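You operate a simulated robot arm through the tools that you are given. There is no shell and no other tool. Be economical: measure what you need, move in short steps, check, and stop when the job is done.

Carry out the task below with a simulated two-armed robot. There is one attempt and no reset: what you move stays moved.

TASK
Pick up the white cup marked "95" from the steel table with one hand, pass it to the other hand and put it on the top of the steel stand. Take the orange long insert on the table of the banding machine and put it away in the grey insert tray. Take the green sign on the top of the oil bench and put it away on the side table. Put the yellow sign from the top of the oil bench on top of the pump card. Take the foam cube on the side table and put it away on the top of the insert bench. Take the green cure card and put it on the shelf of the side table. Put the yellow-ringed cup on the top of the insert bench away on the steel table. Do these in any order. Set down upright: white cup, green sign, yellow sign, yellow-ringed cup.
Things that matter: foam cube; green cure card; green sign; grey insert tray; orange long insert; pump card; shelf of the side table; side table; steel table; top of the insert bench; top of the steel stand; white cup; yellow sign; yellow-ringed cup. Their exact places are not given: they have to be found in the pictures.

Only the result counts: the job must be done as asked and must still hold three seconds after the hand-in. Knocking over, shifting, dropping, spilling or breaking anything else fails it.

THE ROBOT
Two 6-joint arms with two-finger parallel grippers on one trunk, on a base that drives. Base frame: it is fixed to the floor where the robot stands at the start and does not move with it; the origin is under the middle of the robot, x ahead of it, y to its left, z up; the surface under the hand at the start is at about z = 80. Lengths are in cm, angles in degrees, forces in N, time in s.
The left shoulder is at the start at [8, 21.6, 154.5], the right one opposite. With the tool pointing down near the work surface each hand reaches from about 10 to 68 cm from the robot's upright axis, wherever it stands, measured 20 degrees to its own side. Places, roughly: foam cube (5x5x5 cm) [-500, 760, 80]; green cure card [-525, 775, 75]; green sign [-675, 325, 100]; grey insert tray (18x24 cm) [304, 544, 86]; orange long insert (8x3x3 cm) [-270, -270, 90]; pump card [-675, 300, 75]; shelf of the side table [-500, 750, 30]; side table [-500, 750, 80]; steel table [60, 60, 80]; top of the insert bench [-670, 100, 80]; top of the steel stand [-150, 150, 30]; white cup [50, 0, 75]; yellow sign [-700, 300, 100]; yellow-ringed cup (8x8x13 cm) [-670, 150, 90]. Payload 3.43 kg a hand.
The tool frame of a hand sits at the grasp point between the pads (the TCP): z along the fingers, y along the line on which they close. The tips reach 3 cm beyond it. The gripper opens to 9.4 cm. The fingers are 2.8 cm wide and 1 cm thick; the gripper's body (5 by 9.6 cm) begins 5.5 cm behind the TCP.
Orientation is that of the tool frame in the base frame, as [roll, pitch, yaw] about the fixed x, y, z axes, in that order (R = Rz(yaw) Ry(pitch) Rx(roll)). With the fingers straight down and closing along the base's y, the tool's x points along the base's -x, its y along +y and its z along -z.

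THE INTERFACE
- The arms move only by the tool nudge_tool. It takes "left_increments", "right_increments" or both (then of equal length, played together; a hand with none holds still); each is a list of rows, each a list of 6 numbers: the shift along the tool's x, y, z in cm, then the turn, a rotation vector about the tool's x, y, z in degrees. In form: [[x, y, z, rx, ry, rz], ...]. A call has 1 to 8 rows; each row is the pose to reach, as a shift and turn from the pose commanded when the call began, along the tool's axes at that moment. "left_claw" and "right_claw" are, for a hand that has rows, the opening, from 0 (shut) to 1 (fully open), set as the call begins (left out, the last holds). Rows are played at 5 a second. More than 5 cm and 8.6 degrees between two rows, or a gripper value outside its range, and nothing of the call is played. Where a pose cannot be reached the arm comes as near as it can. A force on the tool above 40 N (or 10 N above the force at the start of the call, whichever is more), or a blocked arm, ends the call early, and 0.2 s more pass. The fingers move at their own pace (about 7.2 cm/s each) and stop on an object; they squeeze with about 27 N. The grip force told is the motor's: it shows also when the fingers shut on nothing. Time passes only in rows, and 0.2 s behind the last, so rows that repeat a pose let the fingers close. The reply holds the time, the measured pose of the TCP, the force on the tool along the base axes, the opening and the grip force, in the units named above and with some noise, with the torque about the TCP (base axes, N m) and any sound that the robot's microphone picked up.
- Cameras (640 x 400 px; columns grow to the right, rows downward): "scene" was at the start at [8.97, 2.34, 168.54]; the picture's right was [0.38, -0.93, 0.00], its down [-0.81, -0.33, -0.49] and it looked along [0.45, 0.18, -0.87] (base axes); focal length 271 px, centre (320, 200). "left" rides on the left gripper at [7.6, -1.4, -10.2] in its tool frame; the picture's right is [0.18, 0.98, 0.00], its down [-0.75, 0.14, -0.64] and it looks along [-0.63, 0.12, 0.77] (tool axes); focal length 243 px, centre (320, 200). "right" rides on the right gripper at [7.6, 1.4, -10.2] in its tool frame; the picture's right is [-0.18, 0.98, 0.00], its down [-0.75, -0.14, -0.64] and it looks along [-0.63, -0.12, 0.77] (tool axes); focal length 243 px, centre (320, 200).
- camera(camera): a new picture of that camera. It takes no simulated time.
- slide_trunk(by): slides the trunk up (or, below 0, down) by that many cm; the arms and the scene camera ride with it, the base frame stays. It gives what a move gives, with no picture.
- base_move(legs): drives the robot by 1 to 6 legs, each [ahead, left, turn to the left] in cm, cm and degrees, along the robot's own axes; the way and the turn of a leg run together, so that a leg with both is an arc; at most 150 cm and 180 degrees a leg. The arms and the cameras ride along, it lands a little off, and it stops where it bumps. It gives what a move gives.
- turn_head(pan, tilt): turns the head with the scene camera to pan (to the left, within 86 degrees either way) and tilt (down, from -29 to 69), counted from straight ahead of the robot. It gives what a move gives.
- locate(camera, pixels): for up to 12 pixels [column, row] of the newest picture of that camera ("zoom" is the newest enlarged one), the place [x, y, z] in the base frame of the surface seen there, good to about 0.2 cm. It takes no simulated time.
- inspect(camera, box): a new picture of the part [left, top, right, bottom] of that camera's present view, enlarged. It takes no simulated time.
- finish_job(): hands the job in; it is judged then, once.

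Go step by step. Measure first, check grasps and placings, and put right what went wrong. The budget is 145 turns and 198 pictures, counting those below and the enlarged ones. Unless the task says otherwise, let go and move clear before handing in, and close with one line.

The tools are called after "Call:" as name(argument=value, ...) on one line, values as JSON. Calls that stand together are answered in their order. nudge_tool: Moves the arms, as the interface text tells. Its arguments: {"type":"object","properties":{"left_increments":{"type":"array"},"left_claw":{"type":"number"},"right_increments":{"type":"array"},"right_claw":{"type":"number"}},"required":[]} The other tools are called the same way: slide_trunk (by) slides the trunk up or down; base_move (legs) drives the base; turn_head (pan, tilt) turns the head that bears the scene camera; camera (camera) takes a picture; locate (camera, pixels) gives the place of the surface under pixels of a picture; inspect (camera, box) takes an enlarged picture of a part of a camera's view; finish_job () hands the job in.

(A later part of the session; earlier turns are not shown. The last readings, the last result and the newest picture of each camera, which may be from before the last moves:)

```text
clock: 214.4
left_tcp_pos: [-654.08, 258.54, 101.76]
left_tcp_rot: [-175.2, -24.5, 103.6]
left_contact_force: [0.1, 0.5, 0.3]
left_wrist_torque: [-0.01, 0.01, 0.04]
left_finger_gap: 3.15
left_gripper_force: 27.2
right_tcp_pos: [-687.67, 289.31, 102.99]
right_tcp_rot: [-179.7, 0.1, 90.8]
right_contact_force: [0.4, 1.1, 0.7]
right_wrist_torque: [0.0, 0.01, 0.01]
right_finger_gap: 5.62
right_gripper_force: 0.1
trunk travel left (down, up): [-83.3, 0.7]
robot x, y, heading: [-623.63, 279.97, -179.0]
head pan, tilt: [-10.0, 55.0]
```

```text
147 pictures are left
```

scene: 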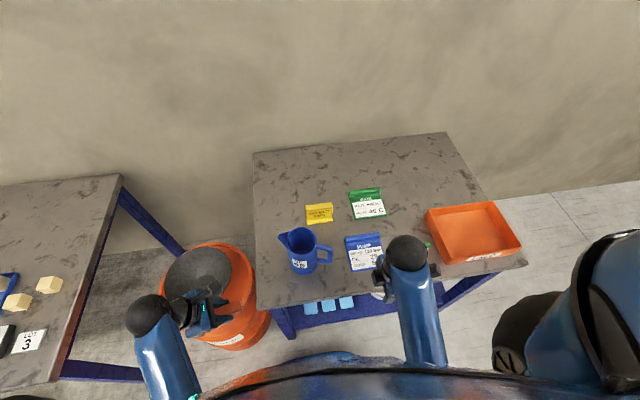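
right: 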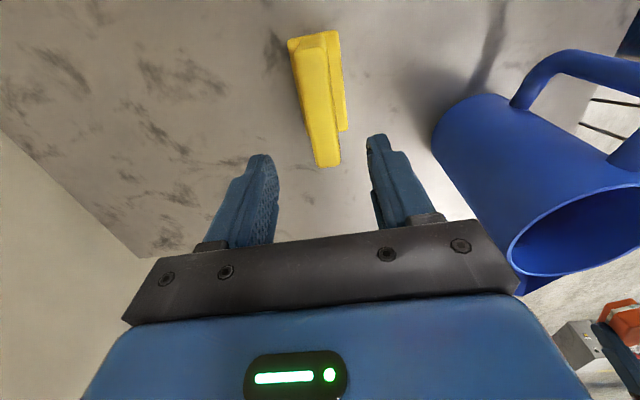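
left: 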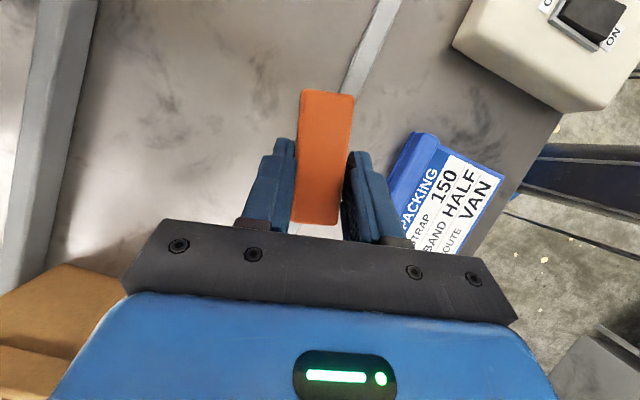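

The sign (318,100) is centred between the fingers; the jug is clear. Descend 11.5 and close.

Call:
nudge_tool(right_increments=[[0, 0, 4, 0, 0, 0], [0, 0, 8, 0, 0, 0], [0, 0, 11.5, 0, 0, 0], [0, 0, 11.5, 0, 0, 0]])

Call:
nudge_tool(right_increments=[[0, 0, 0, 0, 0, 0], [0, 0, 0, 0, 0, 0], [0, 0, 0, 0, 0, 0], [0, 0, -4, 0, 0, 0], [0, 0, -8, 0, 0, 0]], right_claw=0)

Call:
camera(camera="right")

```text
clock: 215.4
left_tcp_pos: [-654.08, 258.53, 101.83]
left_tcp_rot: [-175.3, -24.4, 103.5]
left_contact_force: [-0.2, 0.2, -0.6]
left_wrist_torque: [-0.03, 0.04, 0.03]
left_finger_gap: 3.16
left_gripper_force: 27.2
right_tcp_pos: [-687.56, 289.15, 91.77]
right_tcp_rot: [-179.7, 0.0, 90.7]
right_contact_force: [0.8, -0.2, -0.2]
right_wrist_torque: [-0.02, -0.01, 0.04]
right_finger_gap: 5.64
right_gripper_force: 0.1
right hand out of reach, approached as far as the arm can: row 3
trunk travel left (down, up): [-83.3, 0.7]
robot x, y, heading: [-623.53, 279.87, -179.5]
head pan, tilt: [-10.0, 55.0]
```

```text
clock: 216.6
left_tcp_pos: [-654.07, 258.59, 101.89]
left_tcp_rot: [-175.3, -24.5, 103.6]
left_contact_force: [0.0, -0.1, -1.3]
left_wrist_torque: [-0.02, 0.0, 0.0]
left_finger_gap: 3.14
left_gripper_force: 26.6
right_tcp_pos: [-687.33, 289.18, 99.44]
right_tcp_rot: [-179.7, 0.0, 90.9]
right_contact_force: [0.2, -0.3, -0.8]
right_wrist_torque: [-0.02, 0.0, -0.01]
right_finger_gap: 2.76
right_gripper_force: 27.2
trunk travel left (down, up): [-83.3, 0.7]
robot x, y, heading: [-623.56, 279.5, -179.1]
head pan, tilt: [-10.0, 55.0]
```

```text
146 pictures are left
```

right: 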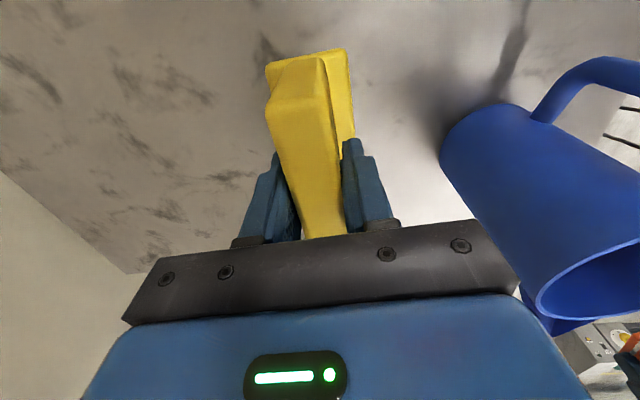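

Gripped (gap 2.76), base 7 cm below the TCP. Move sideways and forward over the pump card centre (-669.5, 303.2).

Call:
nudge_tool(right_increments=[[4.6, 0, -2, 0, 0, 0], [9.2, 0, -2, 0, 0, 0], [13.8, 0, -2, 0, 0, 0], [13.8, 4.5, -2, 0, 0, 0], [13.8, 9, -2, 0, 0, 0], [13.8, 13.5, -2, 0, 0, 0], [13.8, 17.8, -2, 0, 0, 0], [13.8, 17.8, 1, 0, 0, 0]])

Call:
camera(camera="right")

Call:
inspect(camera="scene", box=[310, 200, 440, 280])

```text
refused: row 1 steps farther than a row can; nothing moved
```

```text
145 pictures are left
```

right: 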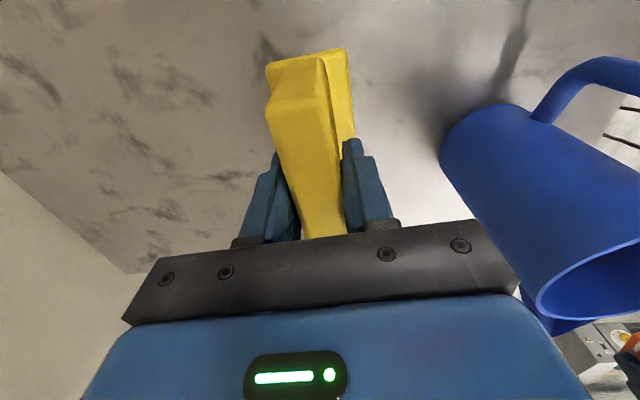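

```text
4.92 times, centred on (375, 240) of scene
```

zoom: 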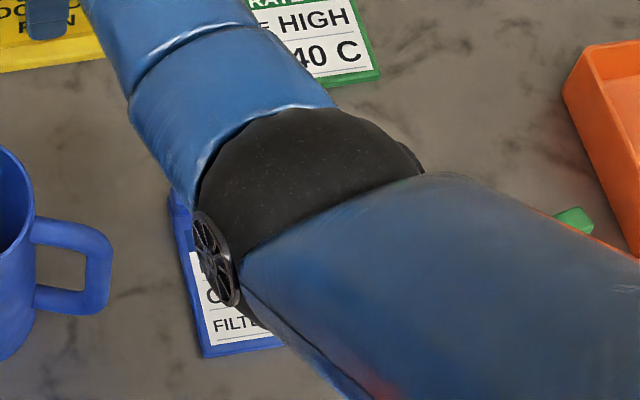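

The first row was just too long; same move with a smaller first step.

Call:
nudge_tool(right_increments=[[4.4, 0, -1, 0, 0, 0], [9.1, 0, -2, 0, 0, 0], [13.8, 0, -2, 0, 0, 0], [13.8, 4.5, -2, 0, 0, 0], [13.8, 9, -2, 0, 0, 0], [13.8, 13.5, -2, 0, 0, 0], [13.8, 17.8, -2, 0, 0, 0], [13.8, 17.8, 1, 0, 0, 0]])

Call:
camera(camera="right")

Call:
locate(camera="right", pixels=[[280, 70], [345, 60], [325, 160], [300, 100]])

```text
clock: 218.4
left_tcp_pos: [-654.14, 258.42, 101.66]
left_tcp_rot: [-175.2, -24.5, 103.5]
left_contact_force: [-1.1, 0.2, -0.2]
left_wrist_torque: [0.01, 0.02, 0.01]
left_finger_gap: 3.13
left_gripper_force: 27.1
right_tcp_pos: [-669.83, 303.45, 98.33]
right_tcp_rot: [-179.6, 0.0, 90.9]
right_contact_force: [-0.3, -0.4, -1.1]
right_wrist_torque: [0.02, -0.03, -0.01]
right_finger_gap: 2.8
right_gripper_force: 27.0
trunk travel left (down, up): [-83.3, 0.7]
robot x, y, heading: [-623.36, 279.86, -179.1]
head pan, tilt: [-10.0, 55.0]
```

```text
143 pictures are left
```

right: 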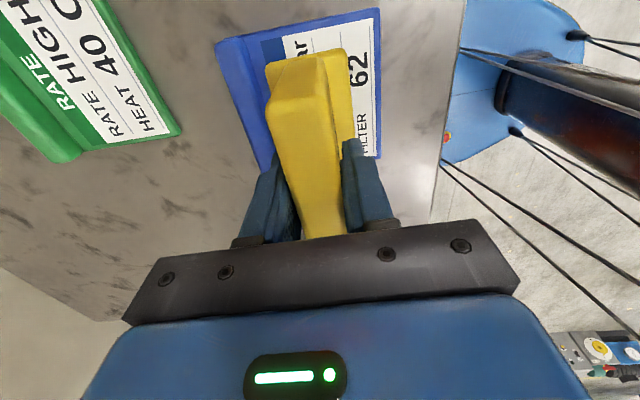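

```text
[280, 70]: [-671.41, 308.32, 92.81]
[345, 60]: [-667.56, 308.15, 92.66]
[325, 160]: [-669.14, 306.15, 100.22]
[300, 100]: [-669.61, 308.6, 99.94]
```

Well aligned over the card (foot x -672…-667.5). Lower 5.9 gently.

Call:
nudge_tool(right_increments=[[0, 0, 3, 0, 0, 0], [0, 0, 5, 0, 0, 0], [0, 0, 5.4, 0, 0, 0], [0, 0, 5.7, 0, 0, 0], [0, 0, 5.8, 0, 0, 0]])

Call:
camera(camera="right")

```text
clock: 219.6
left_tcp_pos: [-654.01, 258.37, 101.8]
left_tcp_rot: [-175.3, -24.5, 103.5]
left_contact_force: [0.2, -0.6, -1.8]
left_wrist_torque: [-0.04, 0.01, 0.0]
left_finger_gap: 3.11
left_gripper_force: 27.0
right_tcp_pos: [-670.11, 303.39, 92.65]
right_tcp_rot: [-179.4, -0.1, 90.8]
right_contact_force: [-0.9, 1.0, 10.6]
right_wrist_torque: [-0.03, -0.2, 0.0]
right_finger_gap: 2.79
right_gripper_force: 26.9
trunk travel left (down, up): [-83.3, 0.7]
robot x, y, heading: [-623.59, 279.9, -179.3]
head pan, tilt: [-10.0, 55.0]
```

```text
142 pictures are left
```

right: 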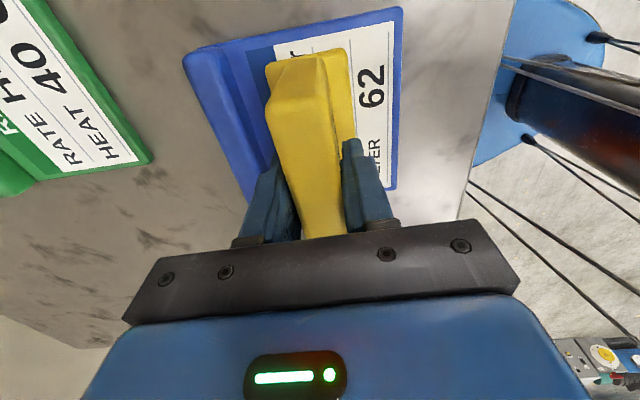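

It rests on the card (10.6 N). Release and lift, then look at it and at the green sign.

Call:
nudge_tool(right_increments=[[0, 0, -0.1, 0, 0, 0], [0, 0, -0.1, 0, 0, 0], [0, 0, -0.1, 0, 0, 0], [0, 0, -4, 0, 0, 0], [0, 0, -8, 0, 0, 0], [0, 0, -10, 0, 0, 0]], right_claw=0.6)

Call:
nudge_tool(right_increments=[[0, 5, 0, 0, 0, 0], [0, 10, 0, 0, 0, 0], [0, 15, 0, 0, 0, 0]])

Call:
turn_head(pan=-30, tilt=55)

Call:
camera(camera="right")

Call:
camera(camera="scene")

```text
clock: 221.0
left_tcp_pos: [-654.08, 258.48, 101.87]
left_tcp_rot: [-175.3, -24.5, 103.5]
left_contact_force: [0.6, -0.8, -1.5]
left_wrist_torque: [-0.01, 0.02, -0.01]
left_finger_gap: 3.12
left_gripper_force: 26.4
right_tcp_pos: [-669.87, 303.4, 102.61]
right_tcp_rot: [-179.6, -0.1, 90.7]
right_contact_force: [0.0, -0.5, 0.5]
right_wrist_torque: [-0.02, -0.01, 0.0]
right_finger_gap: 5.64
right_gripper_force: 0.1
trunk travel left (down, up): [-83.3, 0.7]
robot x, y, heading: [-623.72, 279.65, -179.4]
head pan, tilt: [-10.0, 55.0]
```

```text
clock: 221.8
left_tcp_pos: [-653.91, 258.48, 101.8]
left_tcp_rot: [-175.2, -24.5, 103.5]
left_contact_force: [0.4, 0.4, -1.0]
left_wrist_torque: [-0.04, 0.01, 0.0]
left_finger_gap: 3.15
left_gripper_force: 27.4
right_tcp_pos: [-654.88, 303.4, 102.36]
right_tcp_rot: [-179.5, 0.0, 90.8]
right_contact_force: [0.9, 0.6, -0.5]
right_wrist_torque: [0.01, -0.03, -0.02]
right_finger_gap: 5.63
right_gripper_force: 0.1
trunk travel left (down, up): [-83.3, 0.7]
robot x, y, heading: [-623.39, 280.22, -179.2]
head pan, tilt: [-10.0, 55.0]
```

```text
clock: 222.6
left_tcp_pos: [-654.13, 258.49, 101.77]
left_tcp_rot: [-175.2, -24.4, 103.5]
left_contact_force: [0.8, -0.2, 0.0]
left_wrist_torque: [-0.01, -0.02, 0.02]
left_finger_gap: 3.14
left_gripper_force: 26.8
right_tcp_pos: [-655.07, 303.51, 102.34]
right_tcp_rot: [-179.6, 0.1, 90.8]
right_contact_force: [0.8, 0.2, 0.4]
right_wrist_torque: [0.02, 0.01, -0.01]
right_finger_gap: 5.62
right_gripper_force: 0.1
trunk travel left (down, up): [-83.3, 0.7]
robot x, y, heading: [-623.44, 279.99, -179.0]
head pan, tilt: [-30.0, 55.0]
```

```text
141 pictures are left
```

right: 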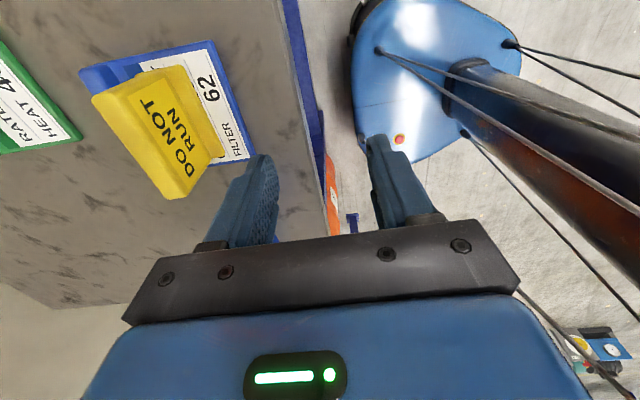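

```text
140 pictures are left
```

scene: 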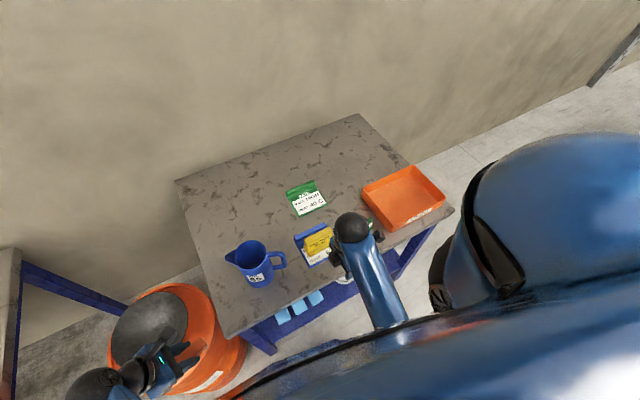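

Yellow sign stands on the pump card. The green sign is hidden by the arm; I move the right hand above its last measured place (-667,321.5) and use the wrist camera.

Call:
nudge_tool(right_increments=[[4.8, 0, 0, 0, 0, 0], [9.6, 0, 0, 0, 0, 0], [14.4, 0, 0, 0, 0, 0], [18, 0, 0, 0, 0, 0], [18, -4, 0, 0, 0, 0], [18, -8, 0, 0, 0, 0], [18, -12, 0, 0, 0, 0], [18, -12, 0, 0, 0, 0]])

Call:
camera(camera="right")

```text
clock: 224.4
left_tcp_pos: [-654.1, 258.56, 101.83]
left_tcp_rot: [-175.3, -24.6, 103.5]
left_contact_force: [0.0, 0.7, -0.4]
left_wrist_torque: [-0.03, 0.02, -0.02]
left_finger_gap: 3.13
left_gripper_force: 26.7
right_tcp_pos: [-667.46, 321.2, 102.62]
right_tcp_rot: [-179.6, 0.0, 90.8]
right_contact_force: [-0.6, 0.0, 0.8]
right_wrist_torque: [0.0, 0.0, -0.02]
right_finger_gap: 5.64
right_gripper_force: 0.0
trunk travel left (down, up): [-83.3, 0.7]
robot x, y, heading: [-623.69, 279.94, -179.4]
head pan, tilt: [-30.0, 55.0]
```

```text
139 pictures are left
```

right: 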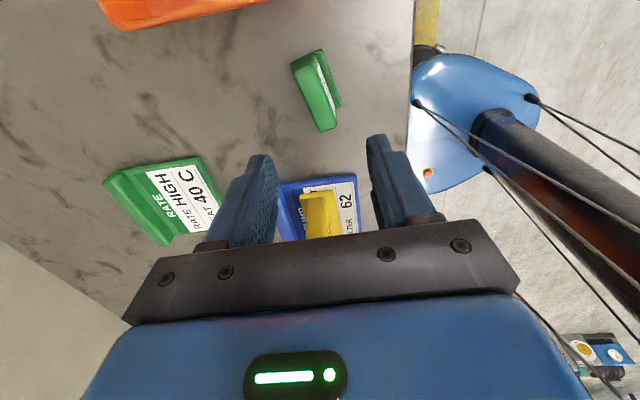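

Call:
inspect(camera="right", box=[270, 35, 366, 95])

Call:
locate(camera="right", pixels=[[296, 66], [302, 62], [318, 52], [323, 128], [332, 124], [338, 103], [312, 90], [316, 88], [324, 75]])

```text
6.67 times, centred on (318, 65) of right
```

zoom: 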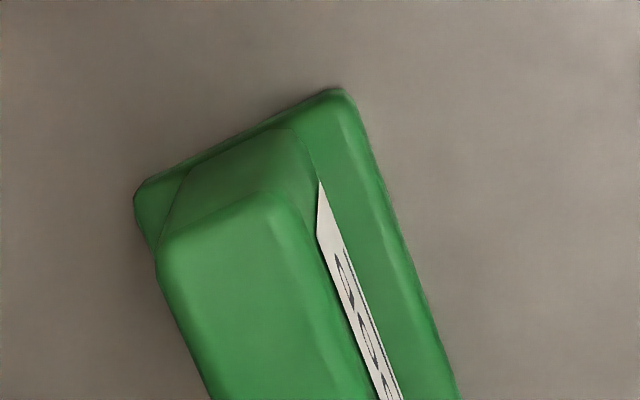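

```text
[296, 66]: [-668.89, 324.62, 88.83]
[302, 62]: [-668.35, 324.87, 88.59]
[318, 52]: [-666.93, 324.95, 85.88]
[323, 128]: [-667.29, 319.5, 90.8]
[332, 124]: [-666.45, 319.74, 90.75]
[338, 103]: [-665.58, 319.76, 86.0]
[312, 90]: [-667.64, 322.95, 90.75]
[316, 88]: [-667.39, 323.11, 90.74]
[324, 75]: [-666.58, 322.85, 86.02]
```

The green sign's centre is (-667.7,322.1), turned ~17°, top z 90.8. I turn -16°, descend to z 89.5 and close.

Call:
nudge_tool(right_increments=[[0.9, -0.25, 0, 0, 0, -8.1], [0.9, -0.25, 3, 0, 0, -16.2], [0.9, -0.25, 7, 0, 0, -16.2], [0.9, -0.25, 10.5, 0, 0, -16.2], [0.9, -0.25, 13.1, 0, 0, -16.2], [0.9, -0.25, 13.1, 0, 0, -16.2]])

Call:
camera(camera="right")

```text
clock: 225.8
left_tcp_pos: [-654.02, 258.51, 101.69]
left_tcp_rot: [-175.3, -24.5, 103.5]
left_contact_force: [0.0, -0.7, -1.6]
left_wrist_torque: [-0.02, 0.01, 0.02]
left_finger_gap: 3.12
left_gripper_force: 27.1
right_tcp_pos: [-667.78, 322.22, 89.42]
right_tcp_rot: [-179.6, -0.2, 107.0]
right_contact_force: [0.8, 0.1, 0.2]
right_wrist_torque: [0.01, -0.03, -0.01]
right_finger_gap: 5.65
right_gripper_force: 0.1
trunk travel left (down, up): [-83.3, 0.7]
robot x, y, heading: [-623.73, 280.0, -179.5]
head pan, tilt: [-30.0, 55.0]
```

```text
137 pictures are left
```

right: 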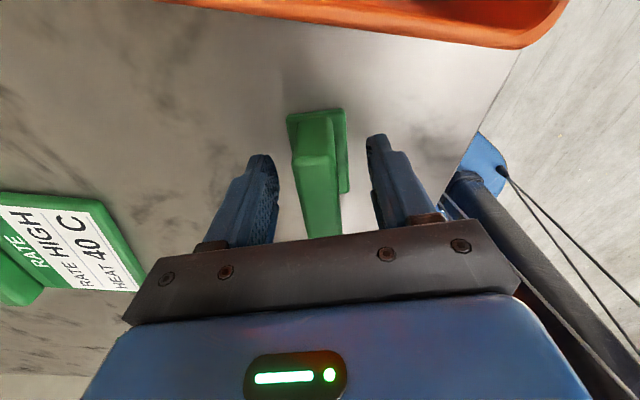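

Aligned. Close and lift 12 cm.

Call:
nudge_tool(right_increments=[[0, 0, 0, 0, 0, 0], [0, 0, 0, 0, 0, 0], [0, 0, 0, 0, 0, 0], [0, 0, -4, 0, 0, 0], [0, 0, -8, 0, 0, 0], [0, 0, -12, 0, 0, 0]], right_claw=0)

Call:
camera(camera="right")

Call:
base_move(legs=[[-65, 0, 0]])

Call:
turn_head(pan=-80, tilt=20)

Call:
camera(camera="scene")

```text
clock: 227.2
left_tcp_pos: [-654.13, 258.5, 101.88]
left_tcp_rot: [-175.2, -24.6, 103.6]
left_contact_force: [0.3, -0.4, -0.4]
left_wrist_torque: [0.0, 0.03, 0.0]
left_finger_gap: 3.14
left_gripper_force: 26.8
right_tcp_pos: [-667.38, 322.25, 101.69]
right_tcp_rot: [-179.7, -0.2, 106.9]
right_contact_force: [0.4, -0.1, -1.2]
right_wrist_torque: [0.01, 0.0, 0.01]
right_finger_gap: 2.34
right_gripper_force: 26.8
trunk travel left (down, up): [-83.3, 0.7]
robot x, y, heading: [-623.7, 279.82, -179.0]
head pan, tilt: [-30.0, 55.0]
```

```text
136 pictures are left
```

right: 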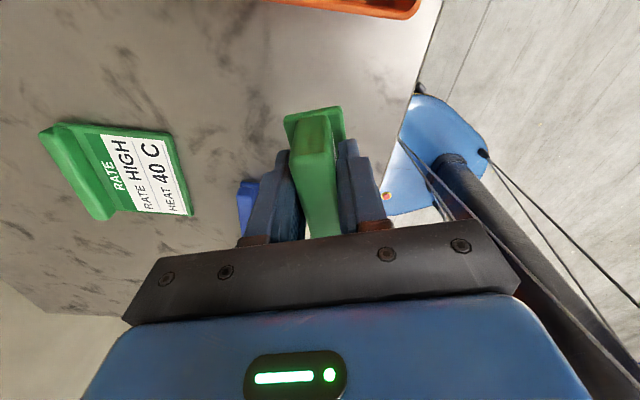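

```text
clock: 230.9
left_tcp_pos: [-589.18, 259.45, 101.77]
left_tcp_rot: [-175.4, -24.6, 103.1]
left_contact_force: [-0.1, 0.3, -0.8]
left_wrist_torque: [-0.03, 0.02, -0.01]
left_finger_gap: 3.13
left_gripper_force: 27.6
right_tcp_pos: [-602.07, 323.25, 101.51]
right_tcp_rot: [-179.7, -0.1, 106.7]
right_contact_force: [0.3, -0.7, 0.3]
right_wrist_torque: [-0.02, 0.02, -0.03]
right_finger_gap: 2.37
right_gripper_force: 26.6
trunk travel left (down, up): [-83.3, 0.7]
robot x, y, heading: [-558.45, 280.63, -179.5]
head pan, tilt: [-30.0, 55.0]
```

```text
clock: 232.1
left_tcp_pos: [-589.07, 259.46, 101.74]
left_tcp_rot: [-175.3, -24.5, 103.1]
left_contact_force: [0.2, 0.6, -1.0]
left_wrist_torque: [-0.04, -0.04, -0.01]
left_finger_gap: 3.15
left_gripper_force: 26.7
right_tcp_pos: [-601.92, 323.3, 101.61]
right_tcp_rot: [-179.6, -0.1, 106.7]
right_contact_force: [0.3, -0.4, -0.4]
right_wrist_torque: [0.04, -0.03, 0.01]
right_finger_gap: 2.35
right_gripper_force: 27.2
trunk travel left (down, up): [-83.3, 0.7]
robot x, y, heading: [-558.38, 280.68, -179.7]
head pan, tilt: [-80.0, 20.0]
```

```text
135 pictures are left
```

scene: 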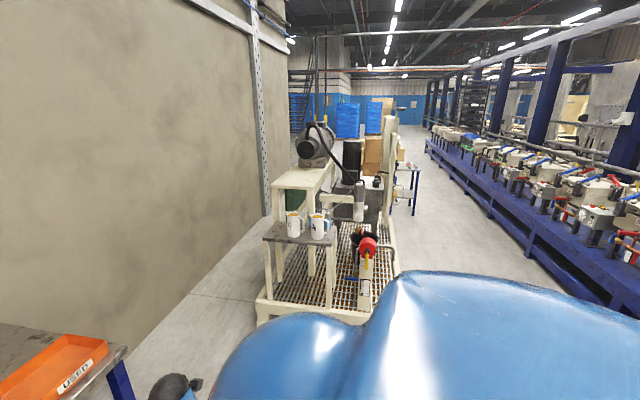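

Green sign held. Looking +y: a cream skid at left, aisle to its right, and a blue-legged table at (408,185), likely the side table. I measure.

Call:
inspect(camera="scene", box=[330, 120, 490, 220])

Call:
locate(camera="scene", pixels=[[404, 172], [412, 214], [398, 280], [395, 150], [460, 200], [540, 270], [430, 160], [365, 320], [260, 320], [420, 170], [405, 160], [600, 300]])

```text
4.00 times, centred on (410, 170) of scene
```

zoom: 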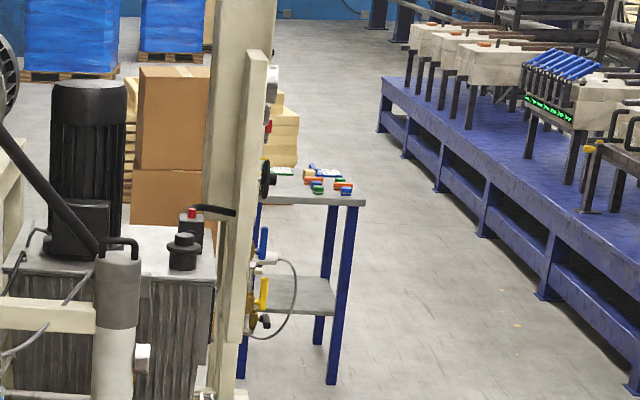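

```text
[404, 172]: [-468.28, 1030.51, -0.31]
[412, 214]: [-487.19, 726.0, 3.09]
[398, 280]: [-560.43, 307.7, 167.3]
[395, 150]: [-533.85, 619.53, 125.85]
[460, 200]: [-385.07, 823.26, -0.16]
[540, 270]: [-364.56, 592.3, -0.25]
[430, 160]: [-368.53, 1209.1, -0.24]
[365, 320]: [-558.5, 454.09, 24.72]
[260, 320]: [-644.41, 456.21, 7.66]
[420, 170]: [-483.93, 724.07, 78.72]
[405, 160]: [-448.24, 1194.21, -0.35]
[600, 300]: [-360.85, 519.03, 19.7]
```

The side table's near corner is (-484,724), top z 78.7; the aisle runs x -484…-365. I turn right, shift to x≈-432 and drive up to y≈735.

Call:
base_move(legs=[[0, 0, -90.2], [0, -126, 0], [150, 0, 0], [150, 0, 0], [140, 0, 0]])

Call:
turn_head(pan=70, tilt=35)

Call:
camera(camera="scene")

```text
clock: 262.9
left_tcp_pos: [-466.65, 754.34, 101.83]
left_tcp_rot: [-175.3, -24.4, 15.6]
left_contact_force: [0.6, -0.2, -1.1]
left_wrist_torque: [0.01, 0.01, -0.01]
left_finger_gap: 3.17
left_gripper_force: 26.8
right_tcp_pos: [-403.43, 770.2, 101.48]
right_tcp_rot: [-179.6, -0.1, 19.2]
right_contact_force: [-0.2, -0.1, -0.5]
right_wrist_torque: [0.01, 0.01, -0.02]
right_finger_gap: 2.36
right_gripper_force: 26.4
trunk travel left (down, up): [-83.3, 0.7]
robot x, y, heading: [-444.06, 724.61, 92.9]
head pan, tilt: [-80.0, 20.0]
```

```text
clock: 265.3
left_tcp_pos: [-466.62, 754.39, 101.81]
left_tcp_rot: [-175.2, -24.5, 15.7]
left_contact_force: [-0.8, 0.1, -0.1]
left_wrist_torque: [-0.01, -0.01, 0.0]
left_finger_gap: 3.11
left_gripper_force: 27.0
right_tcp_pos: [-403.31, 770.36, 101.6]
right_tcp_rot: [-179.6, -0.1, 19.2]
right_contact_force: [0.0, -0.8, -0.3]
right_wrist_torque: [0.02, -0.01, 0.01]
right_finger_gap: 2.37
right_gripper_force: 26.5
trunk travel left (down, up): [-83.3, 0.7]
robot x, y, heading: [-444.46, 724.42, 93.0]
head pan, tilt: [70.0, 35.0]
```

```text
133 pictures are left
```

scene: 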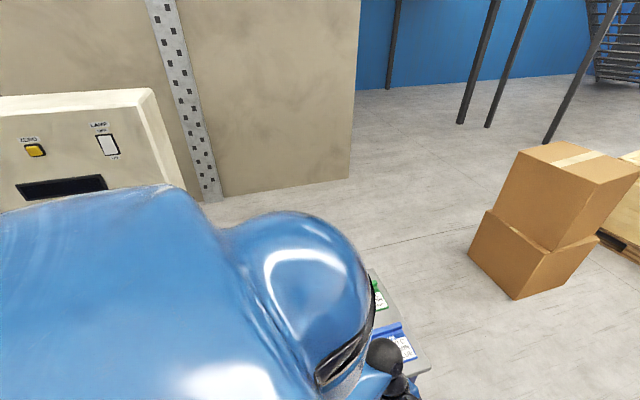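

The table is at lower middle, hidden by the shoulder. I shift, turn left to face -x and look down at it.

Call:
base_move(legs=[[22, -18, 0], [0, 0, 87]])

Call:
turn_head(pan=0, tilt=50)

Call:
camera(camera="scene")

```text
clock: 271.0
left_tcp_pos: [-457.48, 726.25, 101.7]
left_tcp_rot: [-175.3, -24.5, 103.2]
left_contact_force: [0.6, 0.7, -1.2]
left_wrist_torque: [0.01, -0.04, -0.03]
left_finger_gap: 3.14
left_gripper_force: 26.6
right_tcp_pos: [-470.67, 790.1, 101.56]
right_tcp_rot: [-179.6, -0.1, 106.8]
right_contact_force: [-1.0, -0.8, -1.1]
right_wrist_torque: [0.0, 0.01, -0.01]
right_finger_gap: 2.34
right_gripper_force: 26.7
trunk travel left (down, up): [-83.3, 0.7]
robot x, y, heading: [-427.01, 747.63, -179.4]
head pan, tilt: [70.0, 35.0]
```

```text
clock: 272.4
left_tcp_pos: [-457.45, 726.31, 101.83]
left_tcp_rot: [-175.3, -24.5, 103.4]
left_contact_force: [-0.4, -0.6, -0.4]
left_wrist_torque: [-0.01, 0.02, 0.0]
left_finger_gap: 3.11
left_gripper_force: 27.1
right_tcp_pos: [-470.74, 790.22, 101.53]
right_tcp_rot: [-179.7, -0.2, 106.8]
right_contact_force: [1.3, 0.4, -0.2]
right_wrist_torque: [0.0, 0.01, -0.03]
right_finger_gap: 2.34
right_gripper_force: 27.4
trunk travel left (down, up): [-83.3, 0.7]
robot x, y, heading: [-427.08, 747.62, -179.5]
head pan, tilt: [0.0, 50.0]
```

```text
132 pictures are left
```

scene: 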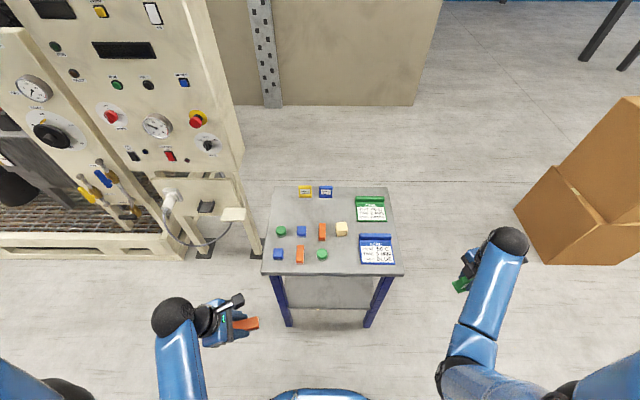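

Call:
inspect(camera="scene", box=[250, 175, 420, 281])

Call:
locate(camera="scene", pixels=[[263, 272], [403, 274], [275, 188], [390, 190], [342, 224], [370, 202], [370, 213], [376, 237], [377, 255], [280, 231], [305, 186], [325, 300]])

```text
3.76 times, centred on (335, 228) of scene
```

zoom: 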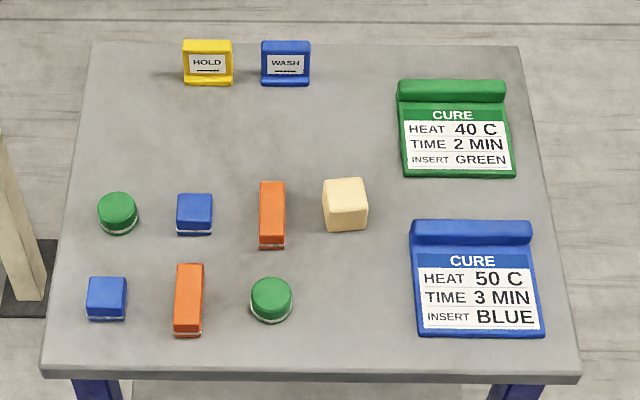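

```text
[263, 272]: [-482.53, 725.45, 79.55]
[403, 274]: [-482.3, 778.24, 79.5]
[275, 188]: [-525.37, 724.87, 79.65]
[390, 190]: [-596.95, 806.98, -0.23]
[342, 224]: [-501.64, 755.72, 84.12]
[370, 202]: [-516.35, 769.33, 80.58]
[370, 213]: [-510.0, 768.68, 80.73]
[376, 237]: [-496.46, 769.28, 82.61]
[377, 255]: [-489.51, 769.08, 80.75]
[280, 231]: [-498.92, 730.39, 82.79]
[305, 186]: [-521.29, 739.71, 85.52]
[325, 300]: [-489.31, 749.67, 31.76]
```

Table top z 79.6. Foam cube ≈(-503,756), green cure card back right. I'll set the green sign on the free spot about (-511.5,745). First drive in 23 cm.

Call:
base_move(legs=[[23, 0, 0]])

Call:
camera(camera="scene")

Call:
locate(camera="scene", pixels=[[300, 300], [320, 260], [350, 270]])

```text
clock: 274.1
left_tcp_pos: [-479.91, 726.11, 101.86]
left_tcp_rot: [-175.2, -24.7, 103.2]
left_contact_force: [0.7, 0.1, -0.7]
left_wrist_torque: [-0.06, 0.01, 0.0]
left_finger_gap: 3.16
left_gripper_force: 26.7
right_tcp_pos: [-493.08, 789.86, 101.71]
right_tcp_rot: [-179.5, -0.1, 106.8]
right_contact_force: [-0.2, -1.2, 0.0]
right_wrist_torque: [0.02, 0.01, 0.01]
right_finger_gap: 2.38
right_gripper_force: 27.4
trunk travel left (down, up): [-83.3, 0.7]
robot x, y, heading: [-449.9, 747.42, -179.2]
head pan, tilt: [0.0, 50.0]
```

```text
130 pictures are left
```

scene: 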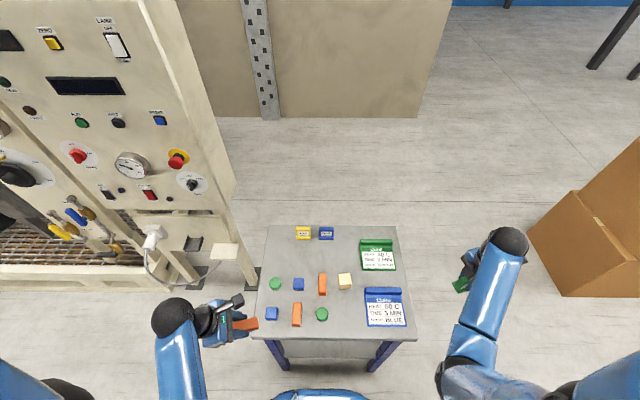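

```text
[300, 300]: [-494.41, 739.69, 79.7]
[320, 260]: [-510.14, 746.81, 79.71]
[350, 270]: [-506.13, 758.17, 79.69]
```

Now carry the sign over to above the free spot, straightening its yaw.

Call:
nudge_tool(right_increments=[[-3.51, -2.81, 0, 0, 0, 5], [-7.02, -5.62, 0, 0, 0, 10], [-10.5, -8.43, 0, 0, 0, 15], [-14, -11.2, 0, 0, 0, 16.8], [-17.5, -14, 0, 0, 0, 16.8], [-21.1, -16.9, 0, 0, 0, 16.8], [-24.6, -19.7, 0, 0, 0, 16.8], [-28.1, -22.5, 0, 0, 0, 16.8]])

Call:
nudge_tool(right_increments=[[-4.2, -1.7, 0, 0, 0, 0], [-8.4, -3.4, 0, 0, 0, 0], [-12.5, -5, 0, 0, 0, 0], [-12.5, -5, 4, 0, 0, 0], [-12.5, -5, 7, 0, 0, 0], [-12.5, -5, 7, 0, 0, 0]])

Call:
camera(camera="right")

Call:
camera(camera="scene")

```text
clock: 275.9
left_tcp_pos: [-480.24, 725.97, 101.73]
left_tcp_rot: [-175.5, -24.7, 103.3]
left_contact_force: [-1.0, -0.4, -0.4]
left_wrist_torque: [-0.01, 0.0, -0.01]
left_finger_gap: 3.16
left_gripper_force: 26.9
right_tcp_pos: [-506.76, 756.15, 101.58]
right_tcp_rot: [-179.7, 0.1, 89.8]
right_contact_force: [0.9, 0.4, -0.3]
right_wrist_torque: [0.01, -0.03, 0.03]
right_finger_gap: 2.36
right_gripper_force: 27.0
trunk travel left (down, up): [-83.3, 0.7]
robot x, y, heading: [-449.34, 747.06, -179.5]
head pan, tilt: [0.0, 50.0]
```

```text
clock: 277.3
left_tcp_pos: [-480.24, 725.99, 101.75]
left_tcp_rot: [-175.4, -24.5, 103.3]
left_contact_force: [0.0, -0.1, -1.0]
left_wrist_torque: [-0.03, 0.0, -0.03]
left_finger_gap: 3.16
left_gripper_force: 26.5
right_tcp_pos: [-511.54, 743.87, 94.94]
right_tcp_rot: [-179.6, 0.0, 90.0]
right_contact_force: [-0.4, 0.6, -1.1]
right_wrist_torque: [-0.01, 0.01, 0.02]
right_finger_gap: 2.35
right_gripper_force: 27.2
right hand out of reach, approached as far as the arm can: row 5, 6
trunk travel left (down, up): [-83.3, 0.7]
robot x, y, heading: [-449.54, 747.77, -179.4]
head pan, tilt: [0.0, 50.0]
```

```text
129 pictures are left
```

right: 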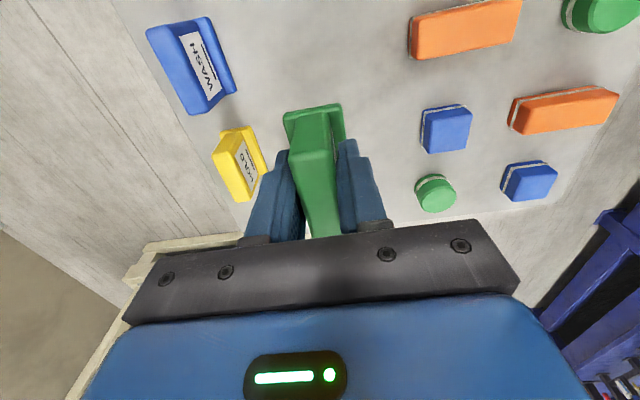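

```text
128 pictures are left
```

scene: 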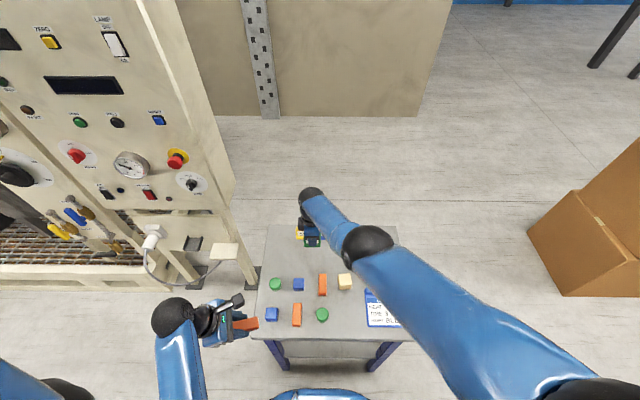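

Near the reach limit, so I lower with the trunk: sign bottom is ~10.5 above the table top.

Call:
slide_trunk(by=-10)

Call:
slide_trunk(by=-0.7)

Call:
camera(camera="right")

```text
clock: 278.6
left_tcp_pos: [-480.24, 726.1, 91.79]
left_tcp_rot: [-175.4, -24.6, 103.3]
left_contact_force: [0.3, -0.7, -0.8]
left_wrist_torque: [-0.01, 0.03, -0.01]
left_finger_gap: 3.14
left_gripper_force: 26.5
right_tcp_pos: [-511.5, 744.19, 84.96]
right_tcp_rot: [-179.6, -0.1, 90.0]
right_contact_force: [0.8, 0.3, -0.6]
right_wrist_torque: [-0.02, 0.04, 0.0]
right_finger_gap: 2.34
right_gripper_force: 27.1
trunk travel left (down, up): [-73.3, 10.7]
robot x, y, heading: [-449.63, 747.6, -179.5]
head pan, tilt: [0.0, 50.0]
```

```text
clock: 279.2
left_tcp_pos: [-480.11, 726.09, 91.14]
left_tcp_rot: [-175.3, -24.4, 103.2]
left_contact_force: [-0.1, -0.8, -0.2]
left_wrist_torque: [0.0, -0.03, 0.01]
left_finger_gap: 3.15
left_gripper_force: 27.0
right_tcp_pos: [-511.58, 744.11, 84.49]
right_tcp_rot: [-179.5, 0.1, 90.0]
right_contact_force: [0.4, 0.7, 15.6]
right_wrist_torque: [0.3, -0.2, 0.01]
right_finger_gap: 2.34
right_gripper_force: 26.4
trunk travel left (down, up): [-72.6, 11.4]
robot x, y, heading: [-449.89, 747.42, -179.2]
head pan, tilt: [0.0, 50.0]
```

```text
127 pictures are left
```

right: 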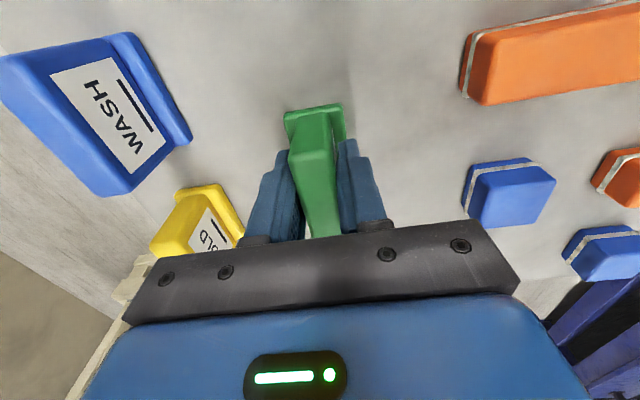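

Contact (15.6 N). Open moderately and lift off.

Call:
nudge_tool(right_increments=[[0, 0, -0.2, 0, 0, 0], [0, 0, -0.2, 0, 0, 0], [0, 0, -0.2, 0, 0, 0], [0, 0, -4, 0, 0, 0], [0, 0, -8, 0, 0, 0], [0, 0, -12, 0, 0, 0], [0, 4, -14, 0, 0, 0], [0, 8.5, -14, 0, 0, 0]], right_claw=0.5)

Call:
camera(camera="right")

Call:
camera(camera="scene")

```text
clock: 281.0
left_tcp_pos: [-480.09, 726.14, 91.19]
left_tcp_rot: [-175.1, -24.5, 103.2]
left_contact_force: [1.0, -0.4, 0.0]
left_wrist_torque: [-0.01, -0.01, 0.02]
left_finger_gap: 3.14
left_gripper_force: 27.2
right_tcp_pos: [-502.71, 744.04, 98.2]
right_tcp_rot: [-179.6, -0.1, 90.0]
right_contact_force: [0.3, -0.6, -0.3]
right_wrist_torque: [0.0, 0.02, 0.03]
right_finger_gap: 4.69
right_gripper_force: 0.1
trunk travel left (down, up): [-72.6, 11.4]
robot x, y, heading: [-449.61, 747.41, -179.4]
head pan, tilt: [0.0, 50.0]
```

```text
126 pictures are left
```

right: 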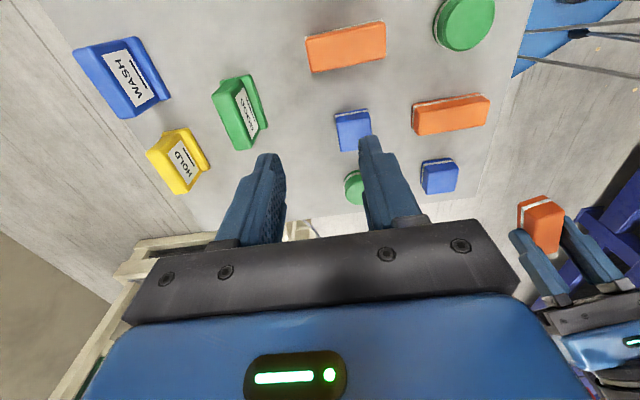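

```text
125 pictures are left
```

scene: 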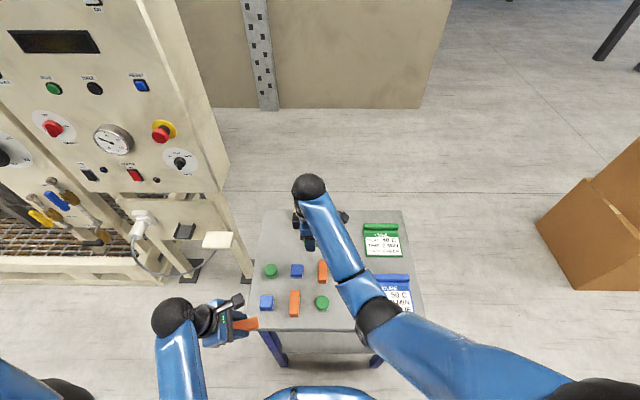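

Green sign stands on the table at (238,112). Next the green cure card: I'll pinch its raised back lip, turn it so the lip faces me, and slide it onto the shelf. Move the right hand over it and measure.

Call:
locate(camera="scene", pixels=[[310, 178], [300, 185], [375, 315], [366, 227], [398, 228], [382, 225], [382, 231], [368, 254], [402, 254], [290, 350], [330, 340], [345, 375]])

Call:
nudge_tool(right_increments=[[4.5, 0, 0, 0, 0, 0], [9, -2, 0, 0, 0, 0], [13.5, -4, 0, 0, 0, 0], [18, -6, 0, 0, 0, 0], [22, -8, 0, 0, 0, 0], [22, -8, 0, 0, 0, 0]])

Call:
camera(camera="right")

```text
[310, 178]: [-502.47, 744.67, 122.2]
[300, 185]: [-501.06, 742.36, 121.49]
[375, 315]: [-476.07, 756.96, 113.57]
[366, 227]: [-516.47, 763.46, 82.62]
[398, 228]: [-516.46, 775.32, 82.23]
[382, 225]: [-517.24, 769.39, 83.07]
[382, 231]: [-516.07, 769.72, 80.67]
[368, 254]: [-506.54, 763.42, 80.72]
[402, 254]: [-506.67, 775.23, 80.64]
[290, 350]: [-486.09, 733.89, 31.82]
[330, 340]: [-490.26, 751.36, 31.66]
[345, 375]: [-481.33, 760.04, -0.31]
```

```text
clock: 282.4
left_tcp_pos: [-480.1, 726.02, 91.08]
left_tcp_rot: [-175.4, -24.5, 103.2]
left_contact_force: [-0.9, -0.5, -1.1]
left_wrist_torque: [0.01, 0.0, 0.01]
left_finger_gap: 3.13
left_gripper_force: 27.4
right_tcp_pos: [-510.65, 766.13, 98.33]
right_tcp_rot: [-179.6, 0.1, 90.0]
right_contact_force: [0.2, -0.4, 0.5]
right_wrist_torque: [0.02, 0.02, 0.01]
right_finger_gap: 4.7
right_gripper_force: 0.1
trunk travel left (down, up): [-72.6, 11.4]
robot x, y, heading: [-449.58, 747.55, -179.4]
head pan, tilt: [0.0, 50.0]
```

```text
124 pictures are left
```

right: 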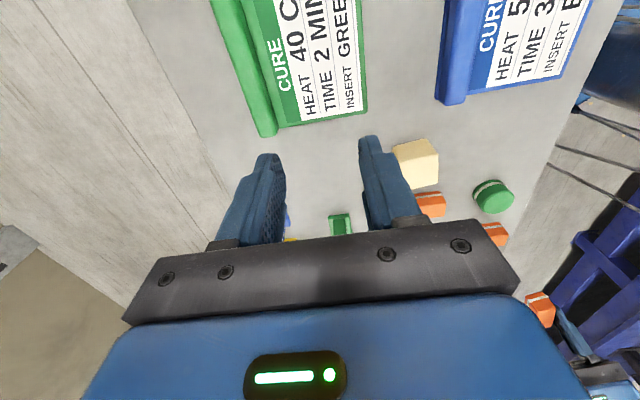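

Card: lip at x≈-516…-518, y 763–775.5, top 83.1, slab top 80.7. I check the lip's back edge.

Call:
locate(camera="right", pixels=[[236, 60], [245, 60], [226, 60], [222, 60], [218, 60], [264, 128], [255, 128], [362, 90], [283, 120]])

Call:
inspect(camera="right", box=[200, 0, 380, 140])

```text
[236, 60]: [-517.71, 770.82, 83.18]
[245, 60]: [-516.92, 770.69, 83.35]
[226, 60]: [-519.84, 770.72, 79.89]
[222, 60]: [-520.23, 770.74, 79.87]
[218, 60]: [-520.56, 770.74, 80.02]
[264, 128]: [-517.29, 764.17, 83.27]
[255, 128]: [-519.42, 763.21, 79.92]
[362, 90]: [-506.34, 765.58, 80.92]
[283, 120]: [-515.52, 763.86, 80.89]
```

```text
2.86 times, centred on (290, 70) of right
```

zoom: 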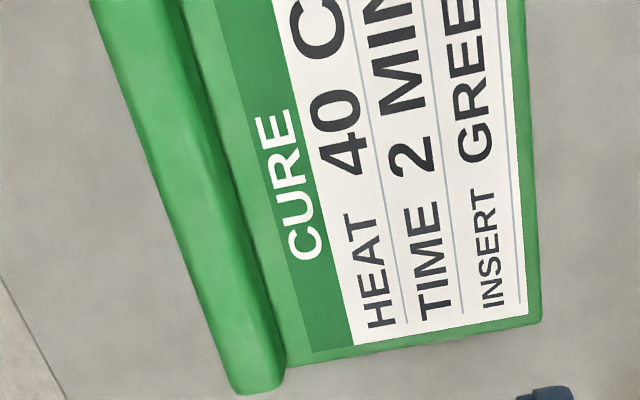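

Lip centre x≈-517.3: that's just beyond this hand's reach from here. I check how close the base front is to the table, to see if I can drive nearer.

Call:
turn_head(pan=0, tilt=69)

Call:
camera(camera="scene")

Call:
locate(camera="scene", pixels=[[320, 300], [320, 330], [320, 360], [320, 390], [250, 330], [400, 330], [270, 240], [320, 270], [320, 285], [240, 300]])

```text
clock: 283.2
left_tcp_pos: [-480.28, 725.99, 91.17]
left_tcp_rot: [-175.4, -24.5, 103.2]
left_contact_force: [0.1, 0.5, -0.5]
left_wrist_torque: [-0.01, 0.02, 0.0]
left_finger_gap: 3.12
left_gripper_force: 27.5
right_tcp_pos: [-510.81, 766.12, 98.28]
right_tcp_rot: [-179.6, 0.0, 90.0]
right_contact_force: [0.2, 0.4, -0.4]
right_wrist_torque: [-0.01, -0.01, 0.02]
right_finger_gap: 4.69
right_gripper_force: 0.1
trunk travel left (down, up): [-72.6, 11.4]
robot x, y, heading: [-449.52, 747.41, -179.4]
head pan, tilt: [0.0, 68.8]
```

```text
122 pictures are left
```

scene: 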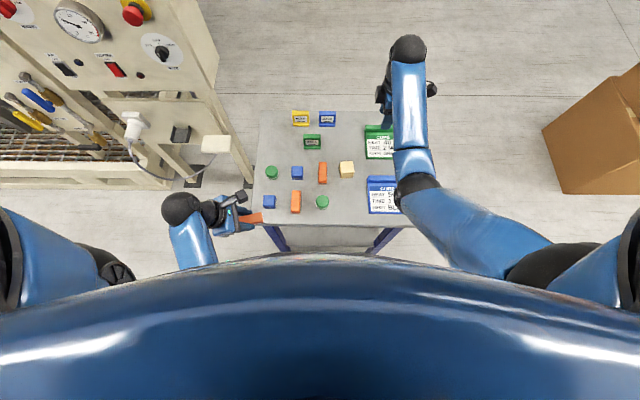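

```text
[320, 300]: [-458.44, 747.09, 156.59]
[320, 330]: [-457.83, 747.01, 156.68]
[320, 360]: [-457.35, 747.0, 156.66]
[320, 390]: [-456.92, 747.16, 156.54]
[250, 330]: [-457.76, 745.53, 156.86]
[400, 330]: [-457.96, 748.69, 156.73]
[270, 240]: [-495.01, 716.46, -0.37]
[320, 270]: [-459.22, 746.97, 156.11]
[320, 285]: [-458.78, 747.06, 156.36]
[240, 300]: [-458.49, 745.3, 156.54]
```

Call:
locate(camera="right", pixels=[[615, 60], [600, 80], [590, 95], [580, 105], [600, 140], [625, 90], [570, 110], [590, 240], [560, 100], [630, 150]])

Call:
inspect(camera="right", box=[520, 0, 640, 180])

```text
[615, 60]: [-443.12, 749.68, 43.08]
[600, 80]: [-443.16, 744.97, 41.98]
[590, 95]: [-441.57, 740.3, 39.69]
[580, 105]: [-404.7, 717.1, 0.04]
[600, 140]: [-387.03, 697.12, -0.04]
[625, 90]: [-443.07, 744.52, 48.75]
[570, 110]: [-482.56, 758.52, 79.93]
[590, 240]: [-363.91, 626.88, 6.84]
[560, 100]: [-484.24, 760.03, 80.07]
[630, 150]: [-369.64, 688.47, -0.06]
```

```text
2.22 times, centred on (580, 90) of right
```

zoom: 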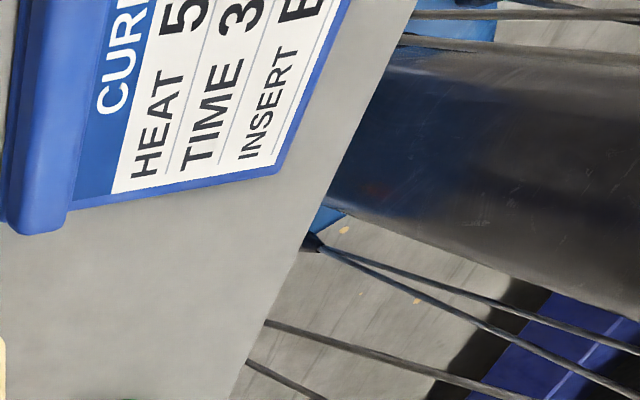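

From earlier geometry the base front reaches ~23 cm ahead of the axis, so 5 cm closer is safe. I raise the left hand 10, drive 5 ahead and lower the trunk 8.

Call:
nudge_tool(left_increments=[[1.4, -0.3, -3, 0, 0, 0], [2.8, -0.5, -6, 0, 0, 0], [4.15, -0.8, -9.06, 0, 0, 0], [4.15, -0.8, -9.06, 0, 0, 0]])

Call:
base_move(legs=[[5, 0, 0]])

```text
clock: 284.2
left_tcp_pos: [-480.04, 727.42, 98.92]
left_tcp_rot: [-175.1, -24.4, 103.2]
left_contact_force: [-0.7, 0.0, -0.1]
left_wrist_torque: [-0.03, 0.01, 0.01]
left_finger_gap: 3.14
left_gripper_force: 27.2
left hand out of reach, approached as far as the arm can: row 3, 4
right_tcp_pos: [-510.79, 766.1, 98.18]
right_tcp_rot: [-179.6, -0.1, 90.0]
right_contact_force: [0.4, 0.5, 0.1]
right_wrist_torque: [0.0, -0.02, 0.01]
right_finger_gap: 4.69
right_gripper_force: 0.1
trunk travel left (down, up): [-72.6, 11.4]
robot x, y, heading: [-449.89, 747.19, -179.4]
head pan, tilt: [0.0, 68.8]
```

```text
clock: 285.1
left_tcp_pos: [-484.13, 727.45, 99.09]
left_tcp_rot: [-174.9, -24.6, 103.1]
left_contact_force: [1.0, 0.2, -0.2]
left_wrist_torque: [0.03, 0.01, -0.01]
left_finger_gap: 3.15
left_gripper_force: 26.5
right_tcp_pos: [-514.9, 766.0, 98.67]
right_tcp_rot: [-179.2, 0.0, 90.0]
right_contact_force: [1.5, 0.2, 0.6]
right_wrist_torque: [-0.01, 0.07, -0.01]
right_finger_gap: 4.72
right_gripper_force: 0.1
trunk travel left (down, up): [-72.6, 11.4]
robot x, y, heading: [-454.12, 747.2, -179.6]
head pan, tilt: [0.0, 68.8]
```

Call:
slide_trunk(by=-8)

Call:
nudge_tool(right_increments=[[3.4, -2.4, 0, 0, 0, 0], [3.4, -2.4, 3, 0, 0, 0], [3.4, -2.4, 6.4, 0, 0, 0], [3.4, -2.4, 6.4, 0, 0, 0]])

Call:
camera(camera="right")

```text
clock: 286.3
left_tcp_pos: [-484.79, 727.36, 90.94]
left_tcp_rot: [-175.2, -24.5, 103.3]
left_contact_force: [0.2, -0.2, 0.6]
left_wrist_torque: [0.01, -0.01, 0.0]
left_finger_gap: 3.14
left_gripper_force: 27.1
right_tcp_pos: [-515.52, 766.07, 90.31]
right_tcp_rot: [-179.5, 0.0, 89.9]
right_contact_force: [0.6, 0.1, -0.3]
right_wrist_torque: [0.01, 0.02, 0.02]
right_finger_gap: 4.68
right_gripper_force: 0.0
trunk travel left (down, up): [-64.6, 19.4]
robot x, y, heading: [-454.28, 747.12, -179.5]
head pan, tilt: [0.0, 68.8]
```

```text
clock: 287.3
left_tcp_pos: [-484.78, 727.28, 90.98]
left_tcp_rot: [-175.2, -24.6, 103.3]
left_contact_force: [-0.3, 0.2, -0.9]
left_wrist_torque: [-0.02, -0.01, 0.02]
left_finger_gap: 3.14
left_gripper_force: 27.3
right_tcp_pos: [-518.13, 769.4, 83.99]
right_tcp_rot: [-179.5, 0.0, 90.0]
right_contact_force: [1.6, 0.0, 9.0]
right_wrist_torque: [0.0, -0.28, -0.03]
right_finger_gap: 4.8
right_gripper_force: 0.6
trunk travel left (down, up): [-64.6, 19.4]
robot x, y, heading: [-454.67, 747.29, -179.5]
head pan, tilt: [0.0, 68.8]
```

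```text
120 pictures are left
```

right: 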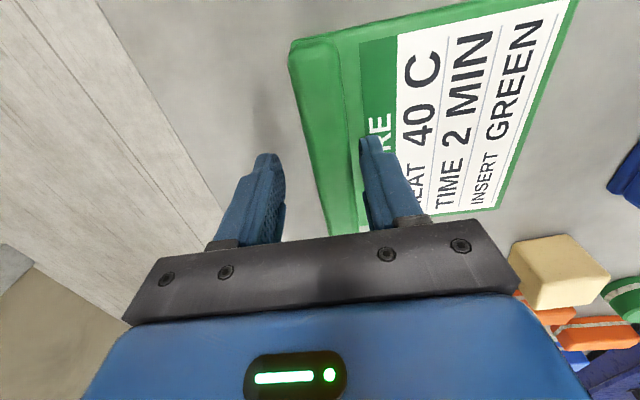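

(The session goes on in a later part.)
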